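You operate a simulated robot arm through the tools that you are given. There is no shell and no other tool. Be economical: measure what you need, move in short steps, check, and stop when the job is done.

Carry out the task below with a simulated robot arm. There is one attempt and no reset: what you move stays moved.

TASK
Put the wave cartridge on the top of the bench marked tubs away on the top of the cartridge bench. Then stack the tub that says "1" from the top of the bench marked tubs on top of the tub marked "2".
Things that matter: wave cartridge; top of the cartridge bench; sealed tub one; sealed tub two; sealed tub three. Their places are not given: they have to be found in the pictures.

It is judged by the outcome, as a careful person would: the job done as asked, and still so three seconds after it is handed in. It fails if anything else is knocked over, pushed out of place, dropped, spilled or broken.

THE ROBOT
A 6-joint arm with a two-finger parallel gripper, fixed in place. Base frame: the origin is at the foot of the arm, x ahead of it, y to its left, z up; the work surface is at about z = 0.8. Lengths are in m, angles in degrees, forces in N, time in s.
With the tool pointing down near the work surface it reaches from about 0.24 to 0.64 m from the base axis. Its first joint turns from -66.0 to 66.0 degrees. Payload 2.7 kg.
Tool frame: the origin (TCP) lies between the finger pads and is the grasp point; the fingertips stand 0.023 m ahead of it; z points along the fingers, y is the line along which they close. The gripper opens to 0.094 m. The fingers are 0.038 m wide and 0.01 m thick; the gripper's body (0.054 by 0.096 m) begins 0.039 m behind the TCP.
Orientation is that of the tool frame in the base frame, as a unit quaternion [w, x, y, z]. With the fingers straight down and closing along the base's y, the tool's x points along the base's -x, its y along +y and its z along -z.

THE INTERFACE
- The arm moves only by the tool servo_tool. Its argument "plan" is a list of rows, each an object (a shift or turn left out is 0, a gripper value left out holds the last) with "offset": the shift along the tool's x, y, z in m, a list of three; "rot": the turn, a rotation vector about the tool's x, y, z in degrees, a list of three; "claw": the closure, from 0 (fully open) to 1 (shut). In form: [{"offset": [dx, dy, dz], "rot": [rx, ry, rz], "claw": claw}, ...]. A call has 1 to 10 rows; each row is the pose to reach, as a shift and turn from the pose commanded when the call began, along the tool's axes at that moment. A row lasts 0.2 s, in which the tool goes at most 0.05 m and 8.6 degrees; a call with a longer step from one row to the next is refused whole, and so is a gripper value outside its range. A pose out of reach is approached as far as the arm can. The call stops where the force on the tool passes 40 N (or 10 N more than at its start, if that is more) or the arm is blocked; 0.2 s more then pass. The fingers move at their own pace (about 0.045 m/s each) and stop on an object; they squeeze with about 22 N. The grip force told is the motor's: it shows also when the fingers shut on nothing. Time passes only in rows, and 0.2 s behind the last, so rows that repeat a pose let the fingers close. It gives the time, the measured TCP pose, the force on the tool (base axes), the opening and the grip force at its end, in the units of the frame above (readings bear some noise), and new pictures: "pictures" is both (left out), scene, wrist or none.
- Cameras (640 x 400 px; columns grow to the right, rows downward): "scene" is fixed at [0.0875, -0.4363, 1.3994]; the picture's right is [0.59, -0.80, 0.00], its down [-0.59, -0.44, -0.67] and it looks along [0.54, 0.40, -0.74] (base axes); focal length 315 px, centre (320, 200). "wrist" rides on the gripper at [-0.039, 0, -0.044] in the tool frame; the picture's right is [0.00, -1.00, 0.00], its down [0.97, 0.00, -0.24] and it looks along [0.24, 0.00, 0.97] (tool axes); focal length 218 px, centre (320, 200).
- point_at(camera, pixels): for up to 12 pixels [column, row] of the newest picture of that camera ("zoom" is the newest enlarged one), the place [x, y, z] in the base frame of the surface seen there, good to about 0.003 m, but the place of the scene camera against the robot may be out by one fixed shift of up to 0.025 m in any direction. No time passes.
- enlarge(camera, box): a new picture of the part [left, top, right, bottom] of that camera's present view, enlarged. No time passes.
- sign_off(): hands the job in; it is judged then, once.

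Work in short steps. Measure before you move; look again where a grasp or a placing could have gone wrong, and mend it. You have 80 turns and 120 pictures in all, the two below and enlarged ones among them. Open the gripper and draw the arm clear of the work before you hand the job in, unless the task says otherwise; then end with one line.

The tools are called after "Emit:" by a JSON object that holds its "op" and its "data". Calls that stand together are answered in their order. servo_tool: Moves the arm, as the interface text tells. Its arguments: {"type":"object","properties":{"plan":{"type":"array"},"pictures":{"type":"string","enum":["both","scene","wrist","none"]}},"required":["plan"]} The other tools are called the same way: point_at (camera, pixels) gives the place of the surface under pixels of a picture; enlarge (camera, box) takes an enlarged picture of a part of a camera's view; sign_off () hands the job in.

At the start:

```text
t: 0.0
ee_pos: [0.3351, -0.3421, 1.1673]
orientation: [0.001, -0.001, 1.0, 0.0]
ft_force: [-0.3, 0.2, -0.4]
grip_width: 0.094
grip_force: 0.1
```

scene: 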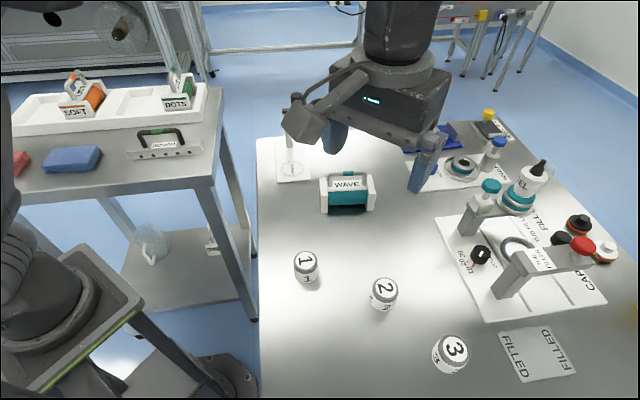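
wrist: 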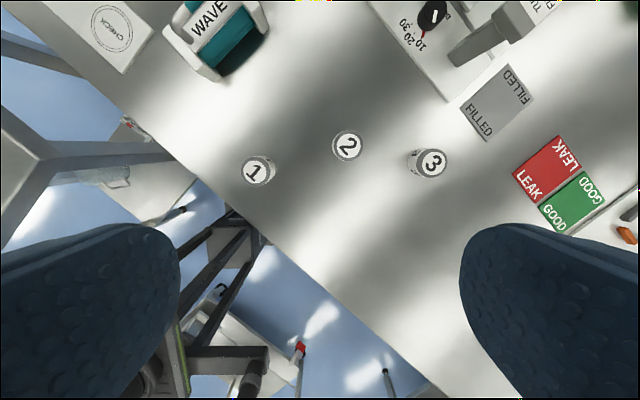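

The scene shows the WAVE cartridge near (348,193), tubs 1, 2, 3, and the cartridge bench at left. I'll enlarge and measure them.

Emit:
{"op": "enlarge", "data": {"camera": "scene", "box": [0, 50, 240, 200]}}

Emit:
{"op": "enlarge", "data": {"camera": "scene", "box": [260, 130, 480, 380]}}

Emit:
{"op": "point_at", "data": {"camera": "scene", "pixels": [[305, 260], [384, 287], [454, 347], [324, 178], [371, 176], [347, 173], [348, 186], [348, 204], [323, 210], [374, 208], [305, 300], [300, 220]]}}

Emit:
{"op": "point_at", "data": {"camera": "wrist", "pixels": [[257, 171], [347, 147], [433, 162], [180, 20], [250, 10], [208, 22], [240, 50], [210, 70], [262, 20], [300, 180]]}}

Emit:
{"op": "point_at", "data": {"camera": "scene", "pixels": [[70, 157], [30, 185], [110, 180], [195, 170], [165, 145], [80, 112], [130, 105], [215, 95], [20, 120], [200, 130], [140, 155], [100, 135]]}}

```text
2.67 times, centred on (120, 125) of scene
```

zoom: 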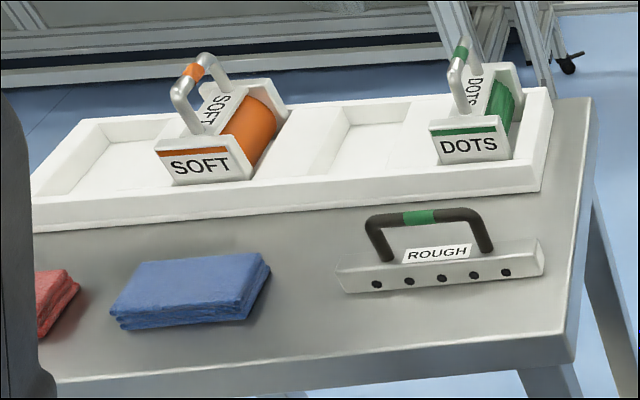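

```text
1.60 times, centred on (370, 255) of scene
```

zoom: 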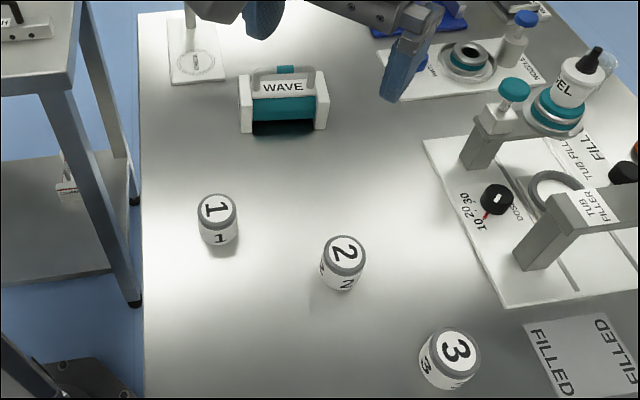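

```text
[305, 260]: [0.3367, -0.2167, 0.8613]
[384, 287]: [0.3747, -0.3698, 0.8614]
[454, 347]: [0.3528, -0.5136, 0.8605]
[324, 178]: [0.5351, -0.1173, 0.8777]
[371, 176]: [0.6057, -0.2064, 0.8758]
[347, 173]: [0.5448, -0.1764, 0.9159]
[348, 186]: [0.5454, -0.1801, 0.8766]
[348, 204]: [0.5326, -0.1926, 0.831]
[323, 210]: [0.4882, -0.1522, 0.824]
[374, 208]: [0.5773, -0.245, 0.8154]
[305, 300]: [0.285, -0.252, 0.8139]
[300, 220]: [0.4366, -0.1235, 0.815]
```

```text
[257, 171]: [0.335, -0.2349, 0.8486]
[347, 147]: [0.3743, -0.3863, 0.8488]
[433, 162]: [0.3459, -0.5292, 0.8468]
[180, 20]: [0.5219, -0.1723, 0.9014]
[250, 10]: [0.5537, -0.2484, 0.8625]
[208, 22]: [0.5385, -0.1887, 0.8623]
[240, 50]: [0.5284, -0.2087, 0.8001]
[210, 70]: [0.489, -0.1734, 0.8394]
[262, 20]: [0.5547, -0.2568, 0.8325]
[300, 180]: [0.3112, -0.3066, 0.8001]
```

```text
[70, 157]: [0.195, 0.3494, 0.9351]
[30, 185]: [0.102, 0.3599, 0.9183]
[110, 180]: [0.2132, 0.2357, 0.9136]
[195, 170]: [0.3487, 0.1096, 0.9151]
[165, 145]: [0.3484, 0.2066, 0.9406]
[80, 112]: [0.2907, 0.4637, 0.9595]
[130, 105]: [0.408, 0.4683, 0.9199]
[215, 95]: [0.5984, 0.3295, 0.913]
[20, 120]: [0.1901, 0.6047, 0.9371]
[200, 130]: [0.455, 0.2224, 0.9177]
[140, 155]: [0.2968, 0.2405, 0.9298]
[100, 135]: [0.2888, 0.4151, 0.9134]
```

Emit:
{"op": "enlarge", "data": {"camera": "scene", "box": [300, 150, 400, 225]}}

Emit:
{"op": "enlarge", "data": {"camera": "scene", "box": [10, 60, 220, 145]}}

Emit:
{"op": "enlarge", "data": {"camera": "wrist", "box": [130, 0, 300, 100]}}

```text
5.33 times, centred on (350, 188) of scene
```

zoom: 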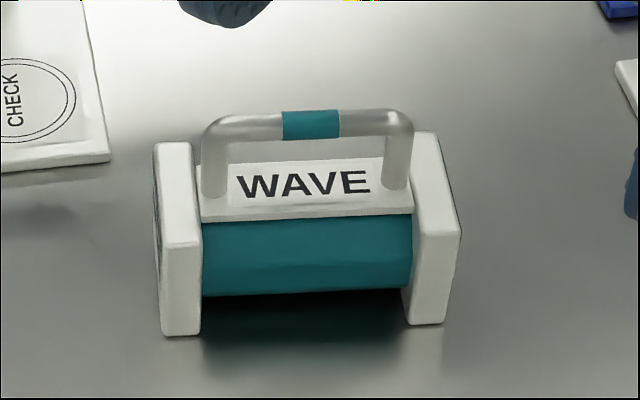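

```text
3.05 times, centred on (115, 102) of scene
```

zoom: 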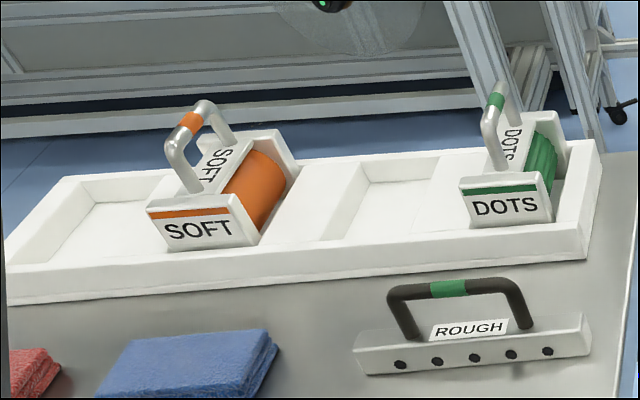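

```text
3.76 times, centred on (215, 50) of wrist
```

zoom: 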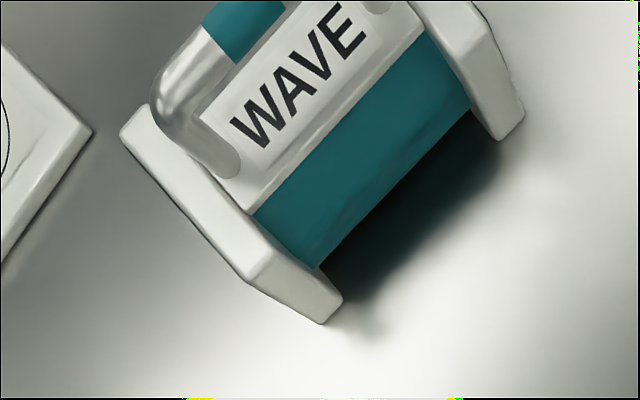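

I'll first swing above the rack to look at its empty bays with the wrist camera, straight along +y at a safe height.

Emit:
{"op": "servo_tool", "data": {"plan": [{"offset": [0, 0.045, -0.01]}, {"offset": [0, 0.09, -0.02]}, {"offset": [0, 0.135, -0.03]}, {"offset": [0, 0.18, -0.03]}, {"offset": [0, 0.225, -0.03]}, {"offset": [0, 0.27, -0.03]}, {"offset": [0, 0.315, -0.03]}, {"offset": [0, 0.36, -0.03]}, {"offset": [0, 0.405, -0.03]}, {"offset": [0, 0.45, -0.03]}], "pictures": "both"}}

```text
t: 2.2
ee_pos: [0.3388, 0.1081, 1.195]
orientation: [0.0, 0.001, 1.0, 0.001]
ft_force: [0.4, -1.2, -0.2]
grip_width: 0.0939
grip_force: 0.1
```

scene: 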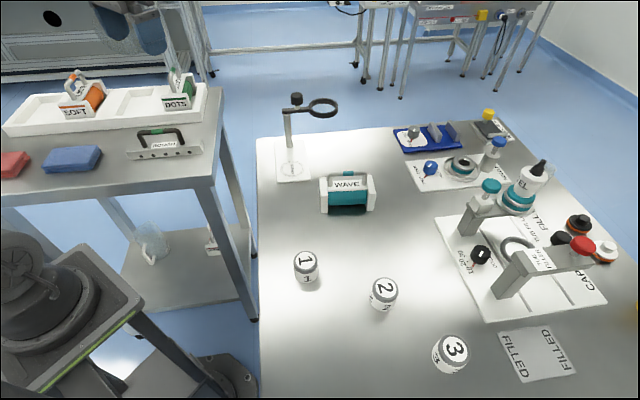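
wrist: 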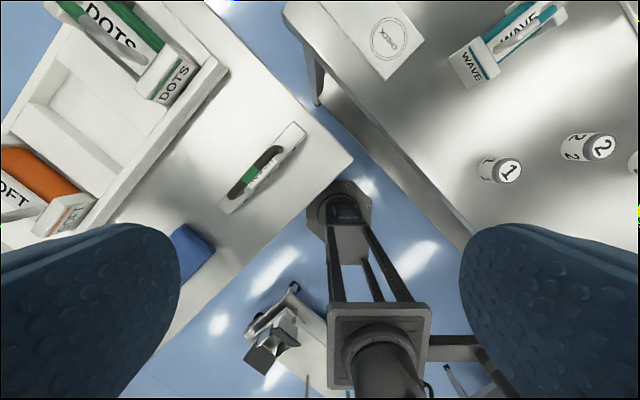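

The WAVE end label faces left as expected; the rack's empty bay is between SOFT and DOTS. I'll shift another 0.2 m in y to see it better, and measure the check stand too.

Emit:
{"op": "servo_tool", "data": {"plan": [{"offset": [0, 0.04, 0]}, {"offset": [0, 0.08, 0]}, {"offset": [0, 0.12, 0]}, {"offset": [0, 0.16, 0]}, {"offset": [0, 0.2, 0]}, {"offset": [0, 0.2, 0]}], "pictures": "wrist"}}

Emit:
{"op": "point_at", "data": {"camera": "scene", "pixels": [[296, 96], [310, 105], [334, 103], [323, 115], [290, 140], [347, 173], [332, 180], [361, 177]]}}

Emit:
{"op": "enlarge", "data": {"camera": "wrist", "box": [0, 0, 400, 250]}}

```text
t: 3.6
ee_pos: [0.3357, 0.3088, 1.2008]
orientation: [-0.001, 0.0, 1.0, 0.0]
ft_force: [-0.1, -0.1, -0.8]
grip_width: 0.0939
grip_force: 0.1
```

wrist: 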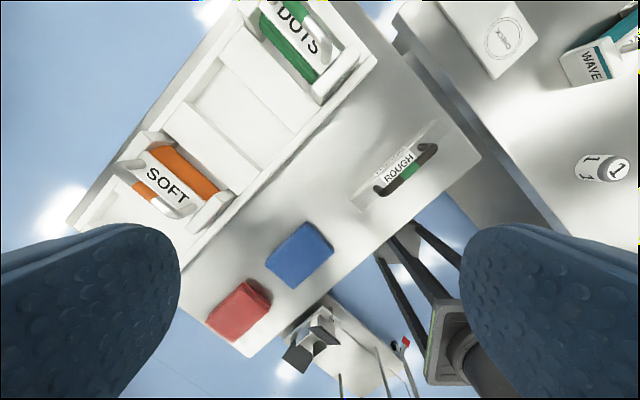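

```text
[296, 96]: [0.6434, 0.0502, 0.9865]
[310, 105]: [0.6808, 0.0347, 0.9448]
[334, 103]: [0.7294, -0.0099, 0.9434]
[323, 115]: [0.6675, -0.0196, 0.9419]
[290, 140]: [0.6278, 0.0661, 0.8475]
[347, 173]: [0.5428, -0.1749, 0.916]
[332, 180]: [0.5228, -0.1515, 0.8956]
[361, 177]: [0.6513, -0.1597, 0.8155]
```

```text
1.60 times, centred on (200, 125) of wrist
```

zoom: 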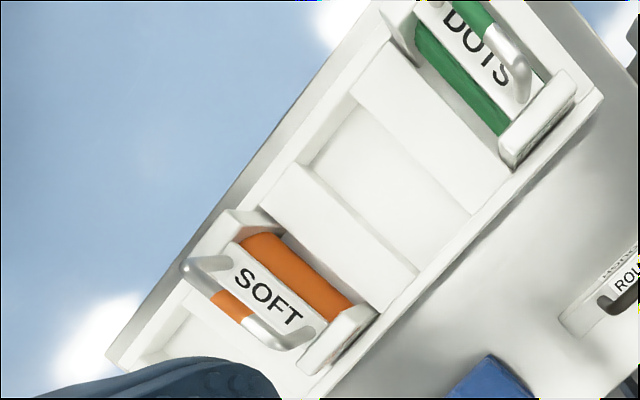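

Bay between the dividers is visible in the zoom; measure its corners and floor.

Emit:
{"op": "point_at", "data": {"camera": "zoom", "pixels": [[350, 110], [462, 205], [310, 185], [410, 265], [385, 190], [390, 105], [335, 230], [420, 215], [340, 150], [450, 240], [435, 330], [318, 127]]}}

Emit:
{"op": "point_at", "data": {"camera": "zoom", "pixels": [[355, 85], [480, 215], [302, 162], [415, 285], [415, 270], [470, 210], [340, 335], [245, 220], [540, 120], [230, 305], [275, 335], [192, 265]]}}

Emit:
{"op": "enlarge", "data": {"camera": "wrist", "box": [160, 30, 320, 190]}}

```text
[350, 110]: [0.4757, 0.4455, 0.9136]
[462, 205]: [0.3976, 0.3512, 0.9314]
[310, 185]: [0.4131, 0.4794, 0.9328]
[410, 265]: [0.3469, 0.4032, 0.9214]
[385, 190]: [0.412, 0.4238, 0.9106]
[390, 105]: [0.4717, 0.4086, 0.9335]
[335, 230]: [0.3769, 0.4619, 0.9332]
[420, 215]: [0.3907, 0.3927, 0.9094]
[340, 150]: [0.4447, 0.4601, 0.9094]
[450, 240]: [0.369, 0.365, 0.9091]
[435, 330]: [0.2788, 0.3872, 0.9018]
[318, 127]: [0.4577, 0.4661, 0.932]
```

```text
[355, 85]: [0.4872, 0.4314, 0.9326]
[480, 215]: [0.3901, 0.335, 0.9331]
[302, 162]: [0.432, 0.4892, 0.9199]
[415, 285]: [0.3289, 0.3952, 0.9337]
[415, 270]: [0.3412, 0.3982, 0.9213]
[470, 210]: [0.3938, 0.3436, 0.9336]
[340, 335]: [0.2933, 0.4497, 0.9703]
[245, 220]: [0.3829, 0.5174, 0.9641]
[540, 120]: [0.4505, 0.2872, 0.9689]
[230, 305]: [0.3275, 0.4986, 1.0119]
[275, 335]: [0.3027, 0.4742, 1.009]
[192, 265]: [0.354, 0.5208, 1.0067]
```

```text
2.50 times, centred on (240, 110) of wrist
```

zoom: 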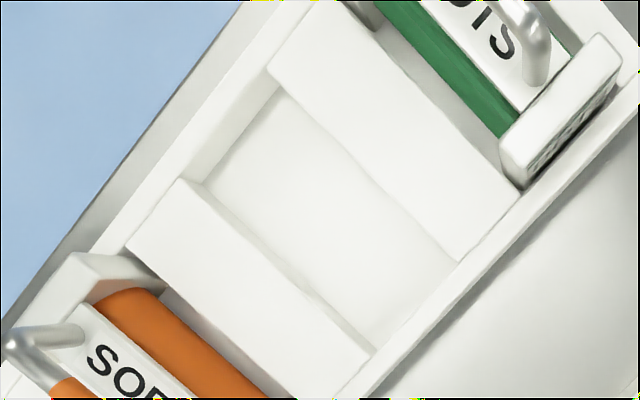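

Emit:
{"op": "point_at", "data": {"camera": "zoom", "pixels": [[272, 72], [455, 256], [186, 184], [368, 352], [350, 310], [395, 345], [280, 88], [205, 184], [440, 265], [370, 335], [320, 220], [235, 110]]}}

Emit:
{"op": "point_at", "data": {"camera": "zoom", "pixels": [[130, 245], [320, 5], [518, 185], [335, 390], [255, 55], [470, 262], [500, 160], [540, 188], [95, 255], [590, 40], [610, 60], [508, 175]]}}

```text
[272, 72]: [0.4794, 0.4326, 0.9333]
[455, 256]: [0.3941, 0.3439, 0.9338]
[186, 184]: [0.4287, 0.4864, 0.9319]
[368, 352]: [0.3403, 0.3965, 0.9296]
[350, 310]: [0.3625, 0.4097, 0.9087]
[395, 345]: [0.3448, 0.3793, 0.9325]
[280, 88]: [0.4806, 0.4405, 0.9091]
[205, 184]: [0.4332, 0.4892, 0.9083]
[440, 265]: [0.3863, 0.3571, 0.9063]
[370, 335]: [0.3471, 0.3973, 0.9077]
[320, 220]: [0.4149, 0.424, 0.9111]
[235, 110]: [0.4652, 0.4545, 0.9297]
```

```text
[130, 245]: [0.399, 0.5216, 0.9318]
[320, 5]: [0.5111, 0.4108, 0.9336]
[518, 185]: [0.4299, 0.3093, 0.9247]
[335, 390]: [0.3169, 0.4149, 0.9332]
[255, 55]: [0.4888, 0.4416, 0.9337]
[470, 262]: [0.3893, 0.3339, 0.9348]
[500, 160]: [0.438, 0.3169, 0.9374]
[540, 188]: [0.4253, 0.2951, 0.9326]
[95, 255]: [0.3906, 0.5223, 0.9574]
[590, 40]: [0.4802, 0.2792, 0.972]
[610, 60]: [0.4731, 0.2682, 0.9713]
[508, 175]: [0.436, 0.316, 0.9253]
```

Bay centre is about (0.4115, 0.4157), axis at 45.8°, floor z 0.909. Now swing back toward the WAVE cartridge, turning the tool -51° about the vertical so it closes across the handle.

Emit:
{"op": "servo_tool", "data": {"plan": [{"offset": [-0.01, -0.045, 0], "rot": [0, 0, 5.1]}, {"offset": [-0.02, -0.09, 0], "rot": [0, 0, 10.2]}, {"offset": [-0.03, -0.135, 0], "rot": [0, 0, 15.3]}, {"offset": [-0.04, -0.18, 0], "rot": [0, 0, 20.4]}, {"offset": [-0.055, -0.225, 0], "rot": [0, 0, 25.5]}, {"offset": [-0.07, -0.27, 0], "rot": [0, 0, 30.6]}, {"offset": [-0.085, -0.315, 0], "rot": [0, 0, 35.7]}, {"offset": [-0.1, -0.36, 0], "rot": [0, 0, 40.8]}, {"offset": [-0.115, -0.405, 0], "rot": [0, 0, 45.9]}, {"offset": [-0.13, -0.45, 0], "rot": [0, 0, 51]}], "pictures": "none"}}

```text
t: 5.8
ee_pos: [0.4674, -0.1409, 1.1974]
orientation: [-0.001, 0.431, 0.902, 0.0]
ft_force: [0.1, 1.0, -0.7]
grip_width: 0.0939
grip_force: 0.2
```

Emit:
{"op": "servo_tool", "data": {"plan": [{"offset": [-0.03, 0.008, 0.03]}, {"offset": [-0.06, 0.016, 0.06]}, {"offset": [-0.086, 0.025, 0.09]}, {"offset": [-0.086, 0.025, 0.117]}, {"offset": [-0.086, 0.025, 0.117]}], "pictures": "both"}}

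```text
t: 7.0
ee_pos: [0.5389, -0.1934, 1.0805]
orientation: [0.0, 0.43, 0.903, 0.0]
ft_force: [0.2, -0.2, 0.6]
grip_width: 0.0939
grip_force: 0.1
```

scene: 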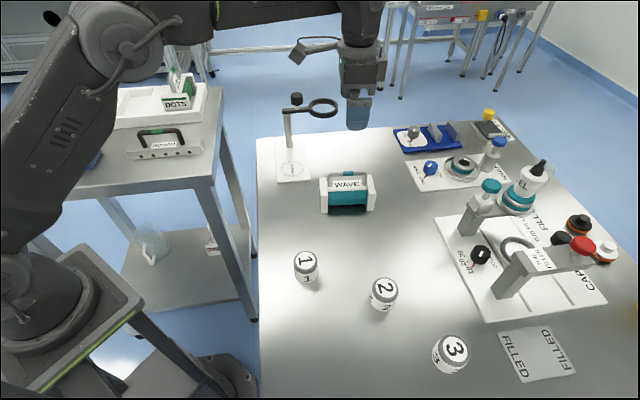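
wrist: 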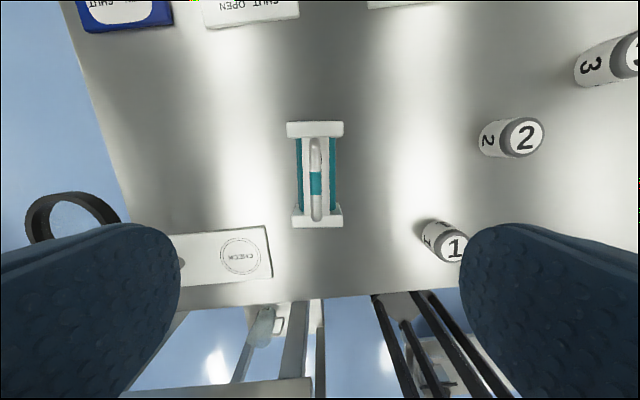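

The handle is nearly aligned in the wrist picture at column ~316; measure the handle ends and plates.

Emit:
{"op": "point_at", "data": {"camera": "wrist", "pixels": [[315, 160], [315, 183], [315, 205], [288, 128], [343, 128], [293, 218], [342, 216], [315, 127], [315, 219], [304, 175], [452, 247], [522, 137]]}}

Emit:
{"op": "enlarge", "data": {"camera": "wrist", "box": [260, 100, 370, 240]}}

```text
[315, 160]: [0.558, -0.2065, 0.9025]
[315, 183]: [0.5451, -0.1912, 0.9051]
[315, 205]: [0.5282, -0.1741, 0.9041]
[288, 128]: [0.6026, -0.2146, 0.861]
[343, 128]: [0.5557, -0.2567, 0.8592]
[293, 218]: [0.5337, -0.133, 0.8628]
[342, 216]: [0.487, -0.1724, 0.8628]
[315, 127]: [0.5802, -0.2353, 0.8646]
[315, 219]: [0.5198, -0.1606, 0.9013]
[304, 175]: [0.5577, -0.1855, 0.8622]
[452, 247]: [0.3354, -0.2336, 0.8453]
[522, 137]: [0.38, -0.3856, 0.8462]
```

```text
2.86 times, centred on (315, 170) of wrist
```

zoom: 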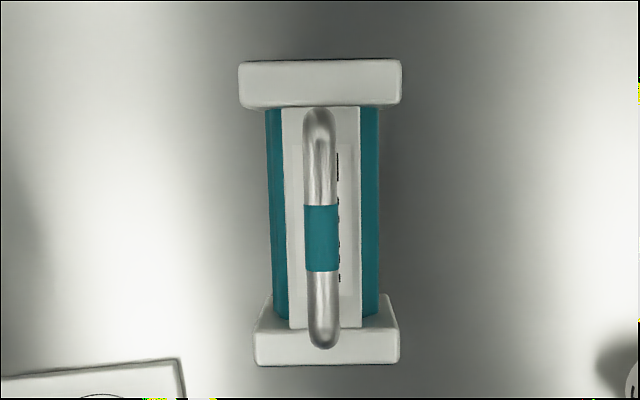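

Handle centre ≈ (0.545, -0.192, top 0.905), axis at -50°. Descend so that the fingertips straddle the bar (TCP z ≈ 0.902).

Emit:
{"op": "servo_tool", "data": {"plan": [{"offset": [-0.003, 0.0055, 0.04], "rot": [0, 0, -1]}, {"offset": [-0.003, 0.0055, 0.08], "rot": [0, 0, -1]}, {"offset": [-0.003, 0.0055, 0.12], "rot": [0, 0, -1]}, {"offset": [-0.003, 0.0055, 0.15], "rot": [0, 0, -1]}, {"offset": [-0.003, 0.0055, 0.179], "rot": [0, 0, -1]}, {"offset": [-0.003, 0.0055, 0.179], "rot": [0, 0, -1]}], "pictures": "both"}}

```text
t: 8.4
ee_pos: [0.5442, -0.1909, 0.9001]
orientation: [0.0, 0.423, 0.906, 0.0]
ft_force: [0.4, 0.3, 1.2]
grip_width: 0.094
grip_force: 0.0
```

scene: 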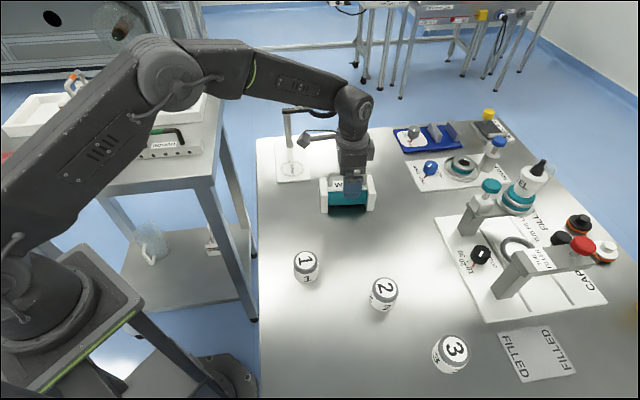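
wrist: 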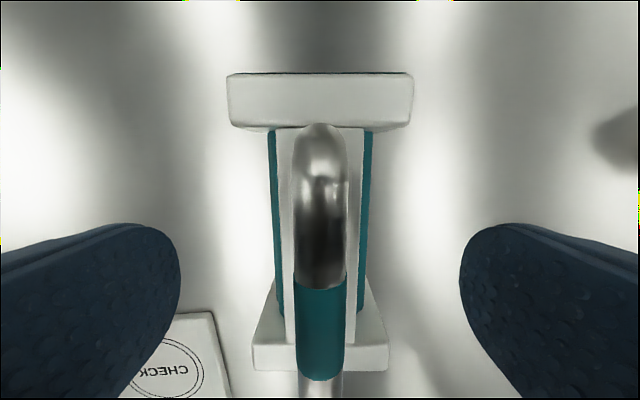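

The bar is centred between the fingers; close the gripper.

Emit:
{"op": "servo_tool", "data": {"plan": [{"claw": 1}, {"claw": 1}, {"claw": 1}, {"claw": 1}, {"claw": 1}, {"claw": 1}, {"claw": 1}], "pictures": "none"}}

```text
t: 10.0
ee_pos: [0.546, -0.1921, 0.8983]
orientation: [0.0, 0.423, 0.906, 0.0]
ft_force: [0.0, -0.2, -0.3]
grip_width: 0.0116
grip_force: 22.0
```

Gripped (11.6 mm bar). Lift straight up and check.

Emit:
{"op": "servo_tool", "data": {"plan": [{"offset": [0, 0, -0.02]}, {"offset": [0, 0, -0.05]}, {"offset": [0, 0, -0.1]}, {"offset": [0, 0, -0.15]}, {"offset": [0, 0, -0.2]}, {"offset": [0, 0, -0.25]}, {"offset": [0, 0, -0.3]}, {"offset": [0, 0, -0.3]}], "pictures": "both"}}

```text
t: 11.8
ee_pos: [0.5287, -0.1923, 1.1911]
orientation: [0.0, 0.423, 0.906, 0.0]
ft_force: [0.0, -1.0, -4.4]
grip_width: 0.0117
grip_force: 21.6
out of reach, approached as far as the arm can: row 7, 8
```

scene: 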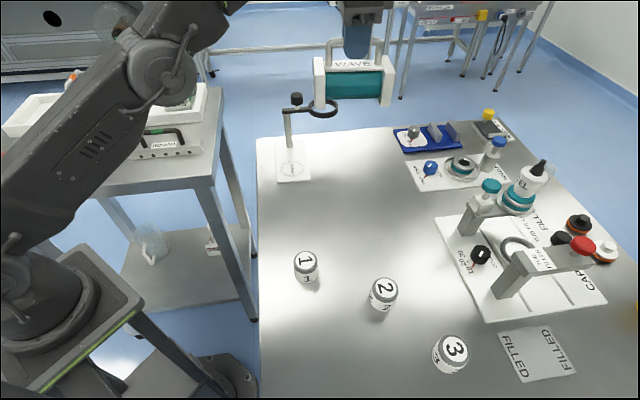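
wrist: 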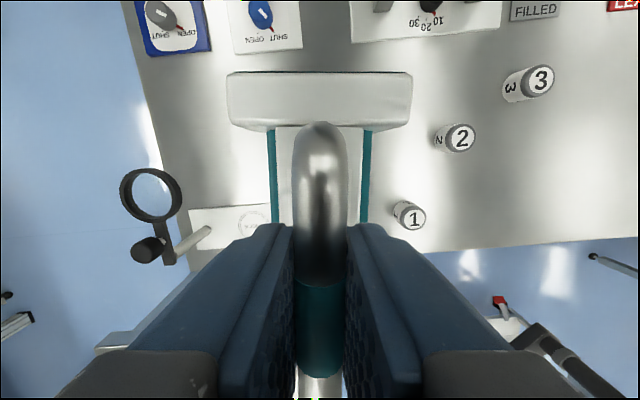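

Held level with no tilt. Move toward the rack in a straight line to about (0.42, 0.15), turning half of the +96°.

Emit:
{"op": "servo_tool", "data": {"plan": [{"offset": [0.033, 0.0136, 0.005], "rot": [0, 0, -5]}, {"offset": [0.066, 0.0273, 0.005], "rot": [0, 0, -10]}, {"offset": [0.1, 0.041, 0.005], "rot": [0, 0, -15]}, {"offset": [0.133, 0.0546, 0.005], "rot": [0, 0, -20]}, {"offset": [0.166, 0.068, 0.005], "rot": [0, 0, -25]}, {"offset": [0.2, 0.082, 0.005], "rot": [0, 0, -30]}, {"offset": [0.232, 0.0955, 0.005], "rot": [0, 0, -35]}, {"offset": [0.266, 0.109, 0.005], "rot": [0, 0, -40]}, {"offset": [0.3, 0.123, 0.005], "rot": [0, 0, -45]}, {"offset": [0.332, 0.1364, 0.005], "rot": [0, 0, -50]}], "pictures": "scene"}}

```text
t: 14.0
ee_pos: [0.4224, 0.1516, 1.1861]
orientation: [0.0, -0.001, 1.0, 0.0]
ft_force: [0.1, 0.0, -4.4]
grip_width: 0.0115
grip_force: 22.0
```

scene: 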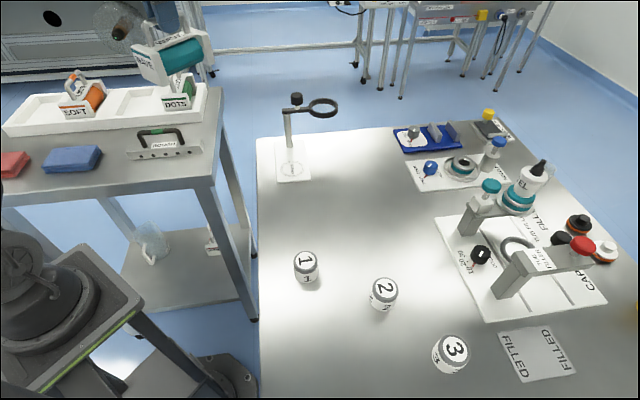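

Emit:
{"op": "servo_tool", "data": {"plan": [{"offset": [0.001, 0.033, 0], "rot": [0, 0, -5.8]}, {"offset": [0.003, 0.066, 0], "rot": [0, 0, -11.6]}, {"offset": [0.004, 0.1, 0], "rot": [0, 0, -17.4]}, {"offset": [0.006, 0.133, 0.005], "rot": [0, 0, -23.2]}, {"offset": [0.008, 0.166, 0.01], "rot": [0, 0, -29]}, {"offset": [0.009, 0.2, 0.02], "rot": [0, 0, -34.8]}, {"offset": [0.01, 0.233, 0.03], "rot": [0, 0, -40.6]}, {"offset": [0.011, 0.264, 0.04], "rot": [0, 0, -45.8]}, {"offset": [0.011, 0.264, 0.045], "rot": [0, 0, -45.8]}], "pictures": "both"}}

```text
t: 16.0
ee_pos: [0.4116, 0.415, 1.1419]
orientation: [-0.001, -0.39, 0.921, -0.001]
ft_force: [-0.6, -0.6, -5.0]
grip_width: 0.0116
grip_force: 22.1
```

scene: 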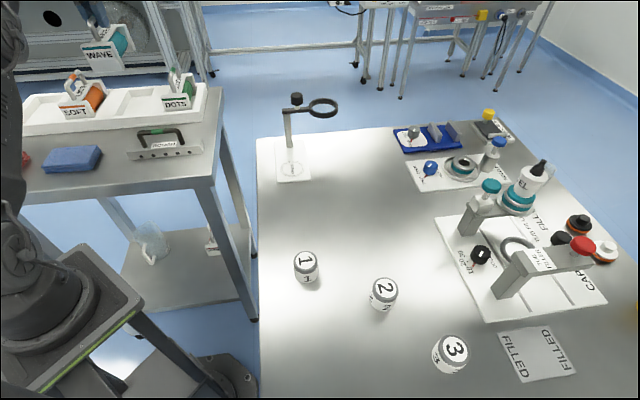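
wrist: 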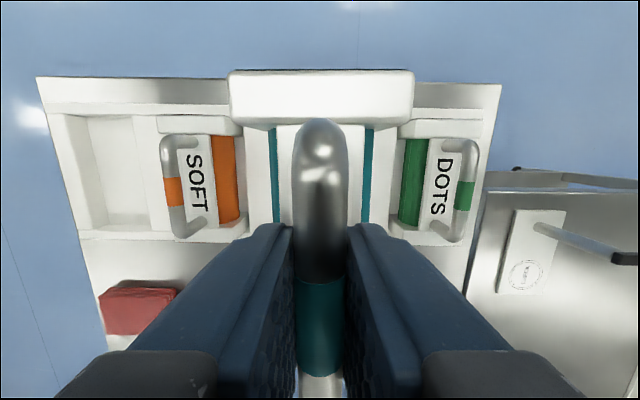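

Well aligned. Measure the cartridge's plates and neighbours to fix the depth offset.

Emit:
{"op": "point_at", "data": {"camera": "wrist", "pixels": [[320, 74], [236, 80], [408, 80], [320, 117], [190, 128], [440, 124], [80, 100], [480, 100], [100, 235], [170, 236]]}}

Emit:
{"op": "enlarge", "data": {"camera": "scene", "box": [40, 0, 220, 140]}}

Emit:
{"op": "point_at", "data": {"camera": "scene", "pixels": [[88, 45], [117, 42], [92, 68], [123, 65], [103, 42], [104, 53], [77, 112], [175, 104], [176, 97], [66, 109]]}}

```text
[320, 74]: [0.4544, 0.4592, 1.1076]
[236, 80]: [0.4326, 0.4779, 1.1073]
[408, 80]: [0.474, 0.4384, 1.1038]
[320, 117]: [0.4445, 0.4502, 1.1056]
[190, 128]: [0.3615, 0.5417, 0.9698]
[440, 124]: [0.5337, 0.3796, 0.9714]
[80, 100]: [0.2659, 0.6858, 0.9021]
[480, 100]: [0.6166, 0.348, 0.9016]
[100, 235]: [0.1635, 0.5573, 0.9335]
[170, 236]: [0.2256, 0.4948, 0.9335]
```

```text
2.86 times, centred on (130, 70) of scene
```

zoom: 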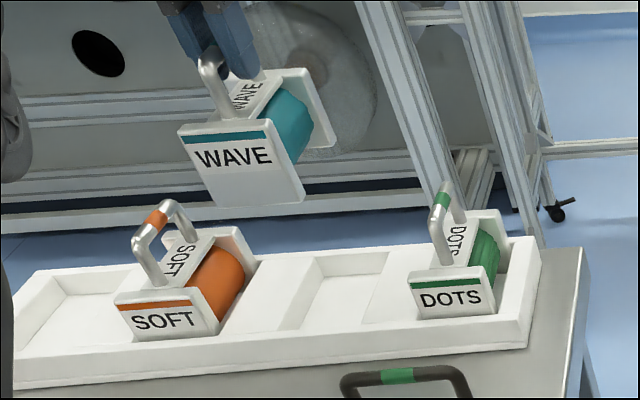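

```text
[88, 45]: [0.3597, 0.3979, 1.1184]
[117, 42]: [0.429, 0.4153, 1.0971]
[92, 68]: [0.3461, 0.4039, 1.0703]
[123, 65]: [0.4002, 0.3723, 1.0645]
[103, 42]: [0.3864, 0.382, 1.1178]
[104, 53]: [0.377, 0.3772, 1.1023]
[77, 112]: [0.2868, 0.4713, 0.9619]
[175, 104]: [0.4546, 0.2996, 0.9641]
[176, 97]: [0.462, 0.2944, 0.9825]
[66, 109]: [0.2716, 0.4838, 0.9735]
```

Emit:
{"op": "point_at", "data": {"camera": "zoom", "pixels": [[240, 180], [260, 190], [210, 150], [280, 170], [430, 300], [480, 295], [460, 305], [140, 320], [190, 318], [170, 330]]}}

Emit:
{"op": "point_at", "data": {"camera": "wrist", "pixels": [[190, 119], [225, 120], [420, 112], [460, 112], [260, 72], [390, 72], [320, 120], [320, 72]]}}

Emit:
{"op": "enlarge", "data": {"camera": "wrist", "box": [140, 50, 500, 260]}}

```text
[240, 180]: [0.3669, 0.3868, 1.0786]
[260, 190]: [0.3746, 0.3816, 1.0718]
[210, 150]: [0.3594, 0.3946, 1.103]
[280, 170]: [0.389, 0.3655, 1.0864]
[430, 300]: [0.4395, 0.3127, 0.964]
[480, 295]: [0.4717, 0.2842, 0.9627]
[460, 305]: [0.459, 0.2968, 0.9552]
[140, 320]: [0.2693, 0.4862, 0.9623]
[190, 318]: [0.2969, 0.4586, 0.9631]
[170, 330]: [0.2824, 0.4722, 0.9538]
```

```text
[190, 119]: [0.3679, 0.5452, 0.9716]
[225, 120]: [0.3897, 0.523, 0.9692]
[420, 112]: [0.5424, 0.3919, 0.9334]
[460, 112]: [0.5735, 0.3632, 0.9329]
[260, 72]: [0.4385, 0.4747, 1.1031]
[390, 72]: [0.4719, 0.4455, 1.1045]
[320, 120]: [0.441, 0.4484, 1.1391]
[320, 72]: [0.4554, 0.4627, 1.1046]
```

```text
1.78 times, centred on (320, 155) of wrist
```

zoom: 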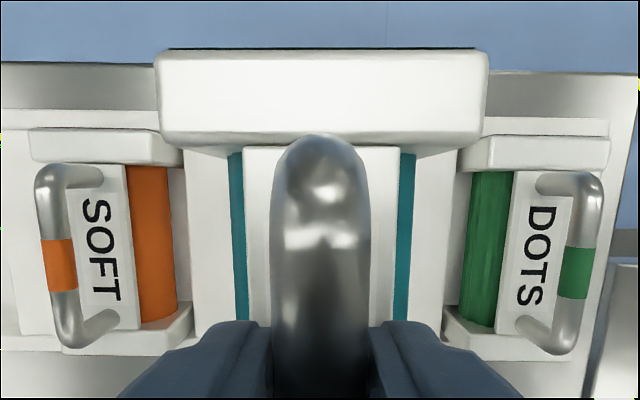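

WAVE's front and rear faces line up with SOFT's and DOTS', and it is centred across the bay. Lower straight down to just above the rim, and then slowly in.

Emit:
{"op": "servo_tool", "data": {"plan": [{"offset": [0, 0, 0.03]}, {"offset": [0, 0, 0.06]}, {"offset": [0, 0, 0.085]}, {"offset": [0, 0, 0.1]}, {"offset": [0, 0, 0.108]}, {"offset": [0, 0, 0.115]}, {"offset": [0, 0, 0.121]}, {"offset": [0, 0, 0.126]}, {"offset": [0, 0, 0.126]}], "pictures": "both"}}

```text
t: 18.0
ee_pos: [0.4102, 0.4191, 1.0168]
orientation: [0.002, -0.389, 0.921, 0.001]
ft_force: [6.2, -3.8, 15.1]
grip_width: 0.0117
grip_force: 21.7
```

scene: 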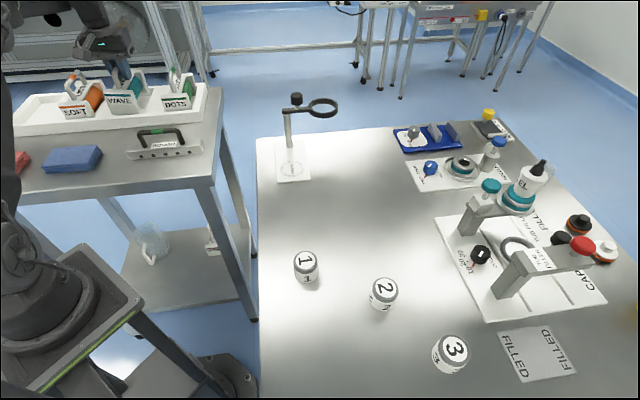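
wrist: 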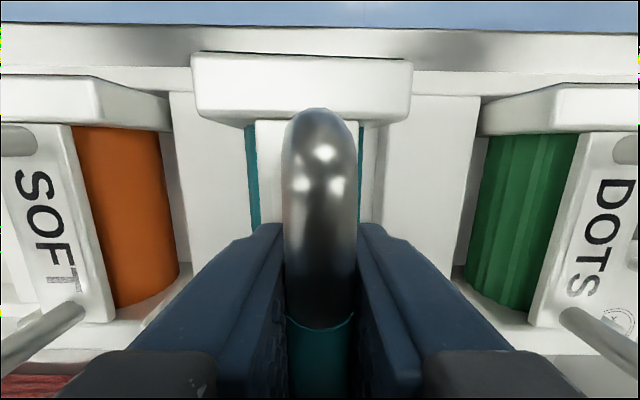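

There is contact with a 15 N upward force and a push toward +u; the cartridge seems shifted left, on the SOFT-side divider. Look closer.

Emit:
{"op": "enlarge", "data": {"camera": "wrist", "box": [140, 20, 500, 245]}}

Emit:
{"op": "enlarge", "data": {"camera": "scene", "box": [50, 60, 210, 160]}}

Emit:
{"op": "point_at", "data": {"camera": "wrist", "pixels": [[198, 80], [300, 80], [405, 80], [180, 150], [430, 130], [180, 100], [470, 100], [420, 102], [383, 200], [300, 56]]}}

```text
1.78 times, centred on (320, 132) of wrist
```

zoom: 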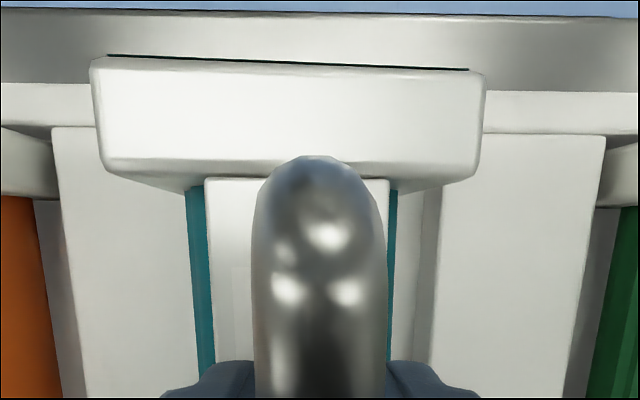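

```text
4.00 times, centred on (130, 110) of scene
```

zoom: 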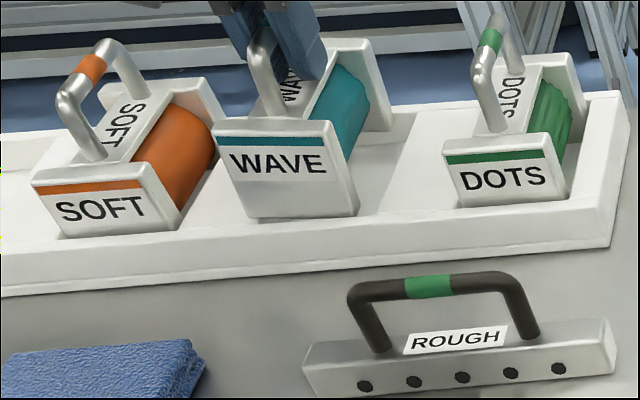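

```text
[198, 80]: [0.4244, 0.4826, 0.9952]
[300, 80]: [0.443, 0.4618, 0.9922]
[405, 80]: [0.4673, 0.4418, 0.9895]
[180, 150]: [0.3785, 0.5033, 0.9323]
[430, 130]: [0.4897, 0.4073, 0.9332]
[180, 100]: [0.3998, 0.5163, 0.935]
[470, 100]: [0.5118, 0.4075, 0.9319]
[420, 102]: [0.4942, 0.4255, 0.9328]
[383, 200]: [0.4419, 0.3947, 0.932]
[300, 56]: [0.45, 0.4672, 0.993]
```

Emit:
{"op": "servo_tool", "data": {"plan": [{"offset": [0, 0, -0.01]}, {"offset": [0, 0, -0.025]}, {"offset": [0, 0, -0.04]}, {"offset": [0, 0, -0.04]}], "pictures": "both"}}

Emit:
{"op": "enlarge", "data": {"camera": "wrist", "box": [140, 20, 500, 245]}}

Emit:
{"op": "enlarge", "data": {"camera": "scene", "box": [50, 50, 210, 150]}}

```text
t: 19.0
ee_pos: [0.4089, 0.4183, 1.0557]
orientation: [-0.001, -0.39, 0.921, -0.001]
ft_force: [0.3, 0.3, -4.5]
grip_width: 0.0117
grip_force: 21.7
```

scene: 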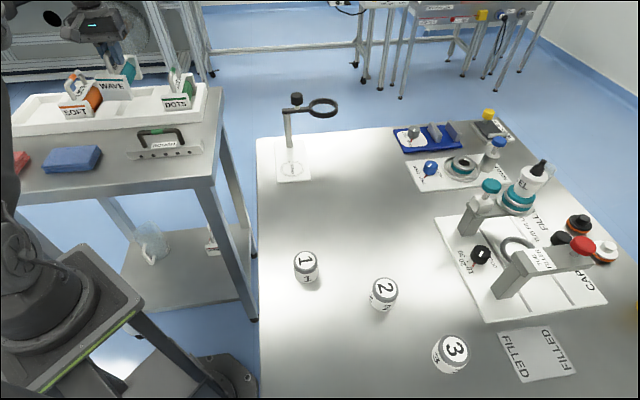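
wrist: 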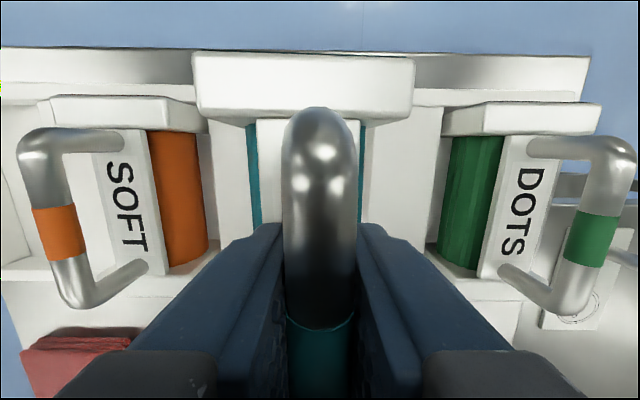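

```text
1.78 times, centred on (320, 132) of wrist
```

zoom: 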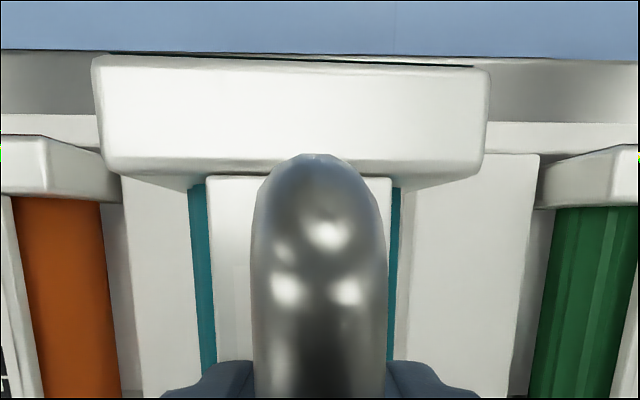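

```text
4.00 times, centred on (130, 100) of scene
```

zoom: 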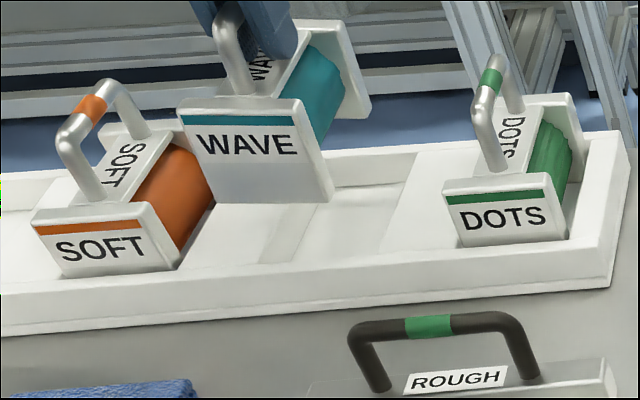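

Emit:
{"op": "point_at", "data": {"camera": "wrist", "pixels": [[198, 75], [300, 75], [408, 78], [320, 115], [367, 210], [366, 230], [215, 160], [400, 160], [368, 190], [300, 118], [340, 118], [250, 130]]}}

Emit:
{"op": "point_at", "data": {"camera": "zoom", "pixels": [[185, 108], [298, 108], [206, 190], [325, 190], [250, 190], [300, 235], [320, 215], [262, 262], [312, 255], [387, 185], [190, 255], [240, 230]]}}

```text
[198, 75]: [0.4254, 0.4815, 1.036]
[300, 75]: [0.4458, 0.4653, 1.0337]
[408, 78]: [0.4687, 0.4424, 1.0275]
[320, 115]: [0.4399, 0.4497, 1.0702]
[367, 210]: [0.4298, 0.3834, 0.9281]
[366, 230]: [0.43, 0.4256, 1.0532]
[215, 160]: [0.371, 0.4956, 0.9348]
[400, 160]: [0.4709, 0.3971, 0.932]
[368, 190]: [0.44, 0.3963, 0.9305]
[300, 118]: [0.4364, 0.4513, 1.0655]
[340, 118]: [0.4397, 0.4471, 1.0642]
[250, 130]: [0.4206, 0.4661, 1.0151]
```

```text
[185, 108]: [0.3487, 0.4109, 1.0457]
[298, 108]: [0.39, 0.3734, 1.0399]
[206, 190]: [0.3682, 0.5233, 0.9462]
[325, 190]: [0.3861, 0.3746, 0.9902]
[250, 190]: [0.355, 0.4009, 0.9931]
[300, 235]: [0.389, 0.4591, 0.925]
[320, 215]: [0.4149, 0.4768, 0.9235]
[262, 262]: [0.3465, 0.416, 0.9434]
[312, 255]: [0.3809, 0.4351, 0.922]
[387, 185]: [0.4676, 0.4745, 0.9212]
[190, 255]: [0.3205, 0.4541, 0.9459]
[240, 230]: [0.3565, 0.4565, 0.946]
```

The cartridge has rolled ~8° about the bar (left plate edge z 1.036, right 1.0275), so its bottom is off to the left. I'll turn the tool about the bar to level it, shift 3.5 mm toward DOTS, and re-measure.

Emit:
{"op": "servo_tool", "data": {"plan": [{"offset": [0, -0.002, -0.01], "rot": [4, 0, 0.5]}, {"offset": [0, -0.0035, -0.01], "rot": [8, 0, 1]}, {"offset": [0, -0.0035, -0.01], "rot": [8, 0, 1]}], "pictures": "both"}}

Emit:
{"op": "enlarge", "data": {"camera": "wrist", "box": [140, 20, 500, 245]}}

Emit:
{"op": "enlarge", "data": {"camera": "scene", "box": [50, 50, 210, 150]}}

```text
t: 19.8
ee_pos: [0.4133, 0.4151, 1.0662]
orientation: [0.027, -0.38, 0.922, -0.064]
ft_force: [0.5, -0.6, -3.6]
grip_width: 0.0115
grip_force: 21.5
```

scene: 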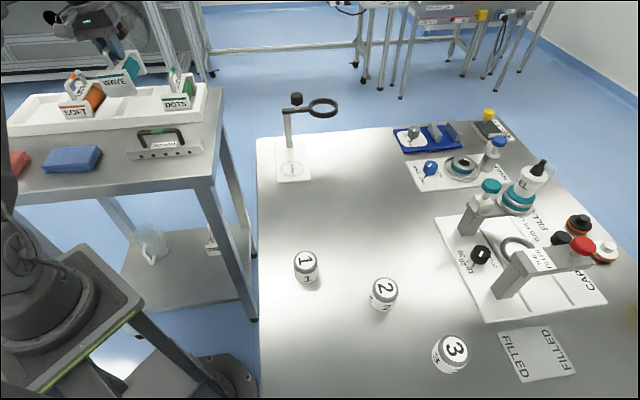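
wrist: 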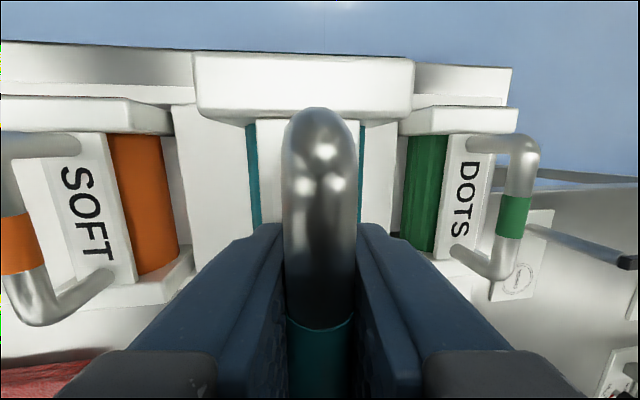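

```text
1.78 times, centred on (320, 132) of wrist
```

zoom: 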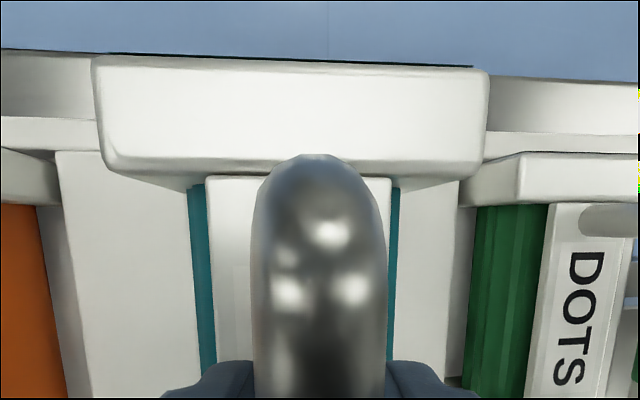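

```text
4.00 times, centred on (130, 100) of scene
```

zoom: 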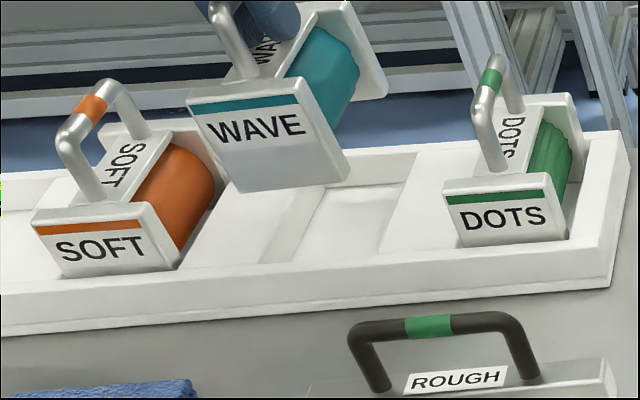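

Emit:
{"op": "point_at", "data": {"camera": "zoom", "pixels": [[194, 116], [295, 101], [240, 186], [343, 174], [270, 150], [300, 130], [220, 130], [45, 240], [140, 225], [450, 192], [548, 180], [350, 250]]}}

Emit:
{"op": "point_at", "data": {"camera": "wrist", "pixels": [[200, 75], [300, 75], [408, 75], [210, 110], [400, 112], [320, 115], [250, 53], [380, 57], [250, 215], [370, 215]]}}

```text
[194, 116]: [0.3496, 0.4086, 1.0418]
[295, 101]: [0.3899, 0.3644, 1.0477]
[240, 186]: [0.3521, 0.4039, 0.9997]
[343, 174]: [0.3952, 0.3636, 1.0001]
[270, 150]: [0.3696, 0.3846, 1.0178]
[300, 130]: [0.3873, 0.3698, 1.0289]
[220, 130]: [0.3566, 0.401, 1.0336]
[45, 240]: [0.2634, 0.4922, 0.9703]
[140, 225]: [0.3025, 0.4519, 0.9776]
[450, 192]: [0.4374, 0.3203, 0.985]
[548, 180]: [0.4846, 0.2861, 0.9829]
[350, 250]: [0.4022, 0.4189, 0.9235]
```

```text
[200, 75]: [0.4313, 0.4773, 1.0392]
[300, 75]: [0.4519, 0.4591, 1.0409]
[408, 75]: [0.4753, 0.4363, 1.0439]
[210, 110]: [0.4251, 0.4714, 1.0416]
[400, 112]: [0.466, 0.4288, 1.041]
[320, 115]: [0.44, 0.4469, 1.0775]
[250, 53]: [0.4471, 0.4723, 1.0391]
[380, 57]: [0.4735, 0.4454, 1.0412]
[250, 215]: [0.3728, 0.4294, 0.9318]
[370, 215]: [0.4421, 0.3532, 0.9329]
```

Nearly level, over-corrected by ~3°. Back off the roll by 3° and descend to just above the rim, then check.

Emit:
{"op": "servo_tool", "data": {"plan": [{"offset": [0, 0, 0], "rot": [-3, 0, 0]}, {"offset": [0, 0.002, 0.014], "rot": [-3, 0, 0]}, {"offset": [0, 0.0035, 0.026], "rot": [-3, 0, 0]}, {"offset": [0, 0.0035, 0.026], "rot": [-3, 0, 0]}], "pictures": "both"}}

Emit:
{"op": "enlarge", "data": {"camera": "scene", "box": [50, 50, 210, 150]}}

```text
t: 20.8
ee_pos: [0.4138, 0.4128, 1.0389]
orientation: [0.018, -0.382, 0.923, -0.04]
ft_force: [-0.8, 0.2, -3.9]
grip_width: 0.0117
grip_force: 22.3
```

scene: 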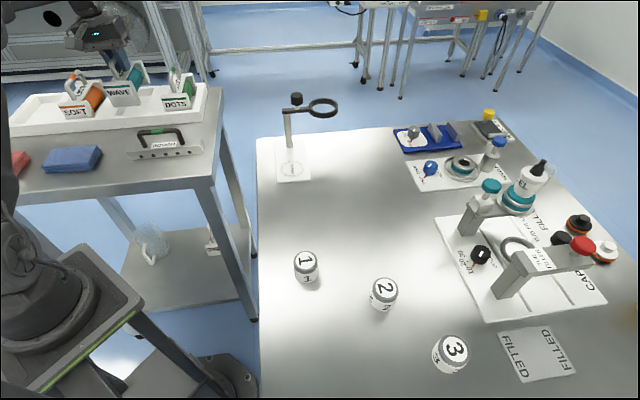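
wrist: 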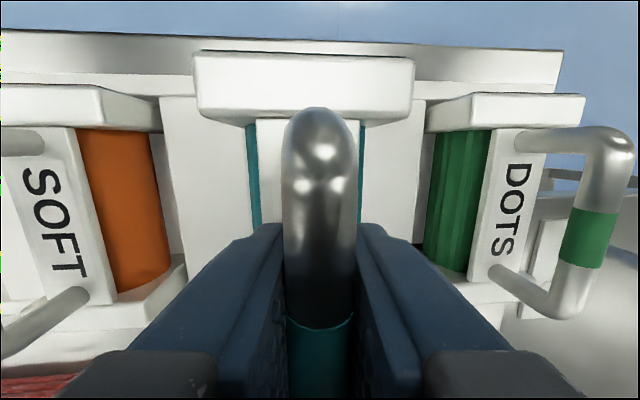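

```text
4.00 times, centred on (130, 100) of scene
```

zoom: 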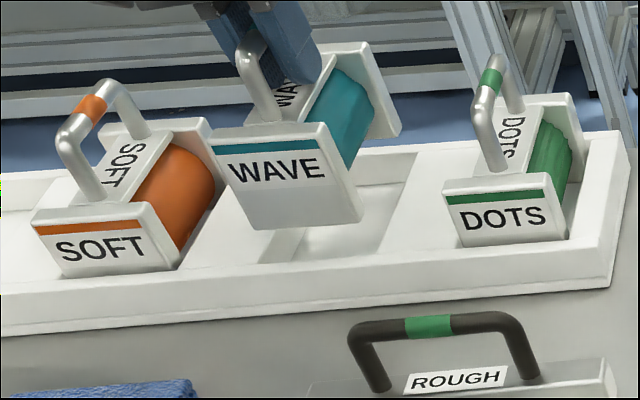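

Emit:
{"op": "point_at", "data": {"camera": "zoom", "pixels": [[216, 156], [320, 141], [257, 225], [357, 217], [285, 190], [330, 170], [264, 255], [362, 246], [384, 220], [400, 190], [245, 240], [310, 250]]}}

Emit:
{"op": "point_at", "data": {"camera": "wrist", "pixels": [[200, 70], [300, 70], [408, 75], [210, 108], [400, 112], [320, 115], [370, 210], [400, 150], [220, 150], [190, 200]]}}

Emit:
{"op": "enlarge", "data": {"camera": "scene", "box": [90, 70, 170, 120]}}

```text
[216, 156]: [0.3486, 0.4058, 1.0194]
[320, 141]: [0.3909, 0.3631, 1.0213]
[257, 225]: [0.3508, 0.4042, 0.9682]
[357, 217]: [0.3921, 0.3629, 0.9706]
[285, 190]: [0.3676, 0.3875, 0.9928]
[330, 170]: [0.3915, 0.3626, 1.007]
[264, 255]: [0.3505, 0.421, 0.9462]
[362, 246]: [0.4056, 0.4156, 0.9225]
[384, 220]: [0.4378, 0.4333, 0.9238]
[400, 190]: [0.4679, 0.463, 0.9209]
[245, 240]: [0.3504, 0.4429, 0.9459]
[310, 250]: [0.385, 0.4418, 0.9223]
```

```text
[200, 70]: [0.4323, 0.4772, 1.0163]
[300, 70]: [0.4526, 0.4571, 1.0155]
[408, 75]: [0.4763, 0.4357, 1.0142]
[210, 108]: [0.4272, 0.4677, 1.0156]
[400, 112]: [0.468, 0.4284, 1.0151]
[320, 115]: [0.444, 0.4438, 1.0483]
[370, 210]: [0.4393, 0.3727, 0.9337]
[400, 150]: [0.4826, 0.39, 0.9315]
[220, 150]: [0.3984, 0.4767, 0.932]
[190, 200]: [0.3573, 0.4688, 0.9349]
```

```text
8.00 times, centred on (130, 95) of scene
```

zoom: 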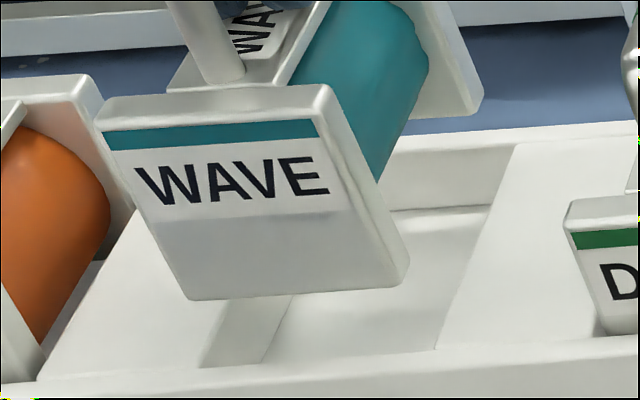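

Emit:
{"op": "point_at", "data": {"camera": "zoom", "pixels": [[196, 360], [208, 330], [218, 310], [442, 345], [465, 290], [490, 215], [190, 290], [400, 278], [300, 365], [420, 352], [180, 372], [300, 340]]}}

```text
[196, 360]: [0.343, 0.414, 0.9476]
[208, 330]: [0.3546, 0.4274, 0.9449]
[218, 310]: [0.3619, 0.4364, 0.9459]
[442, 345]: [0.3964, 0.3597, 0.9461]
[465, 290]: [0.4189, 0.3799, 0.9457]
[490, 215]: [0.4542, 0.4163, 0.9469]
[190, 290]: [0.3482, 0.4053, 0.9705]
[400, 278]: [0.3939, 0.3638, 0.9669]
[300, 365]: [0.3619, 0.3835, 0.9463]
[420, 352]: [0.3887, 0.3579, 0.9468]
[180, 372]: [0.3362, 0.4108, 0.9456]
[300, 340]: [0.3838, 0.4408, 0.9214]
```

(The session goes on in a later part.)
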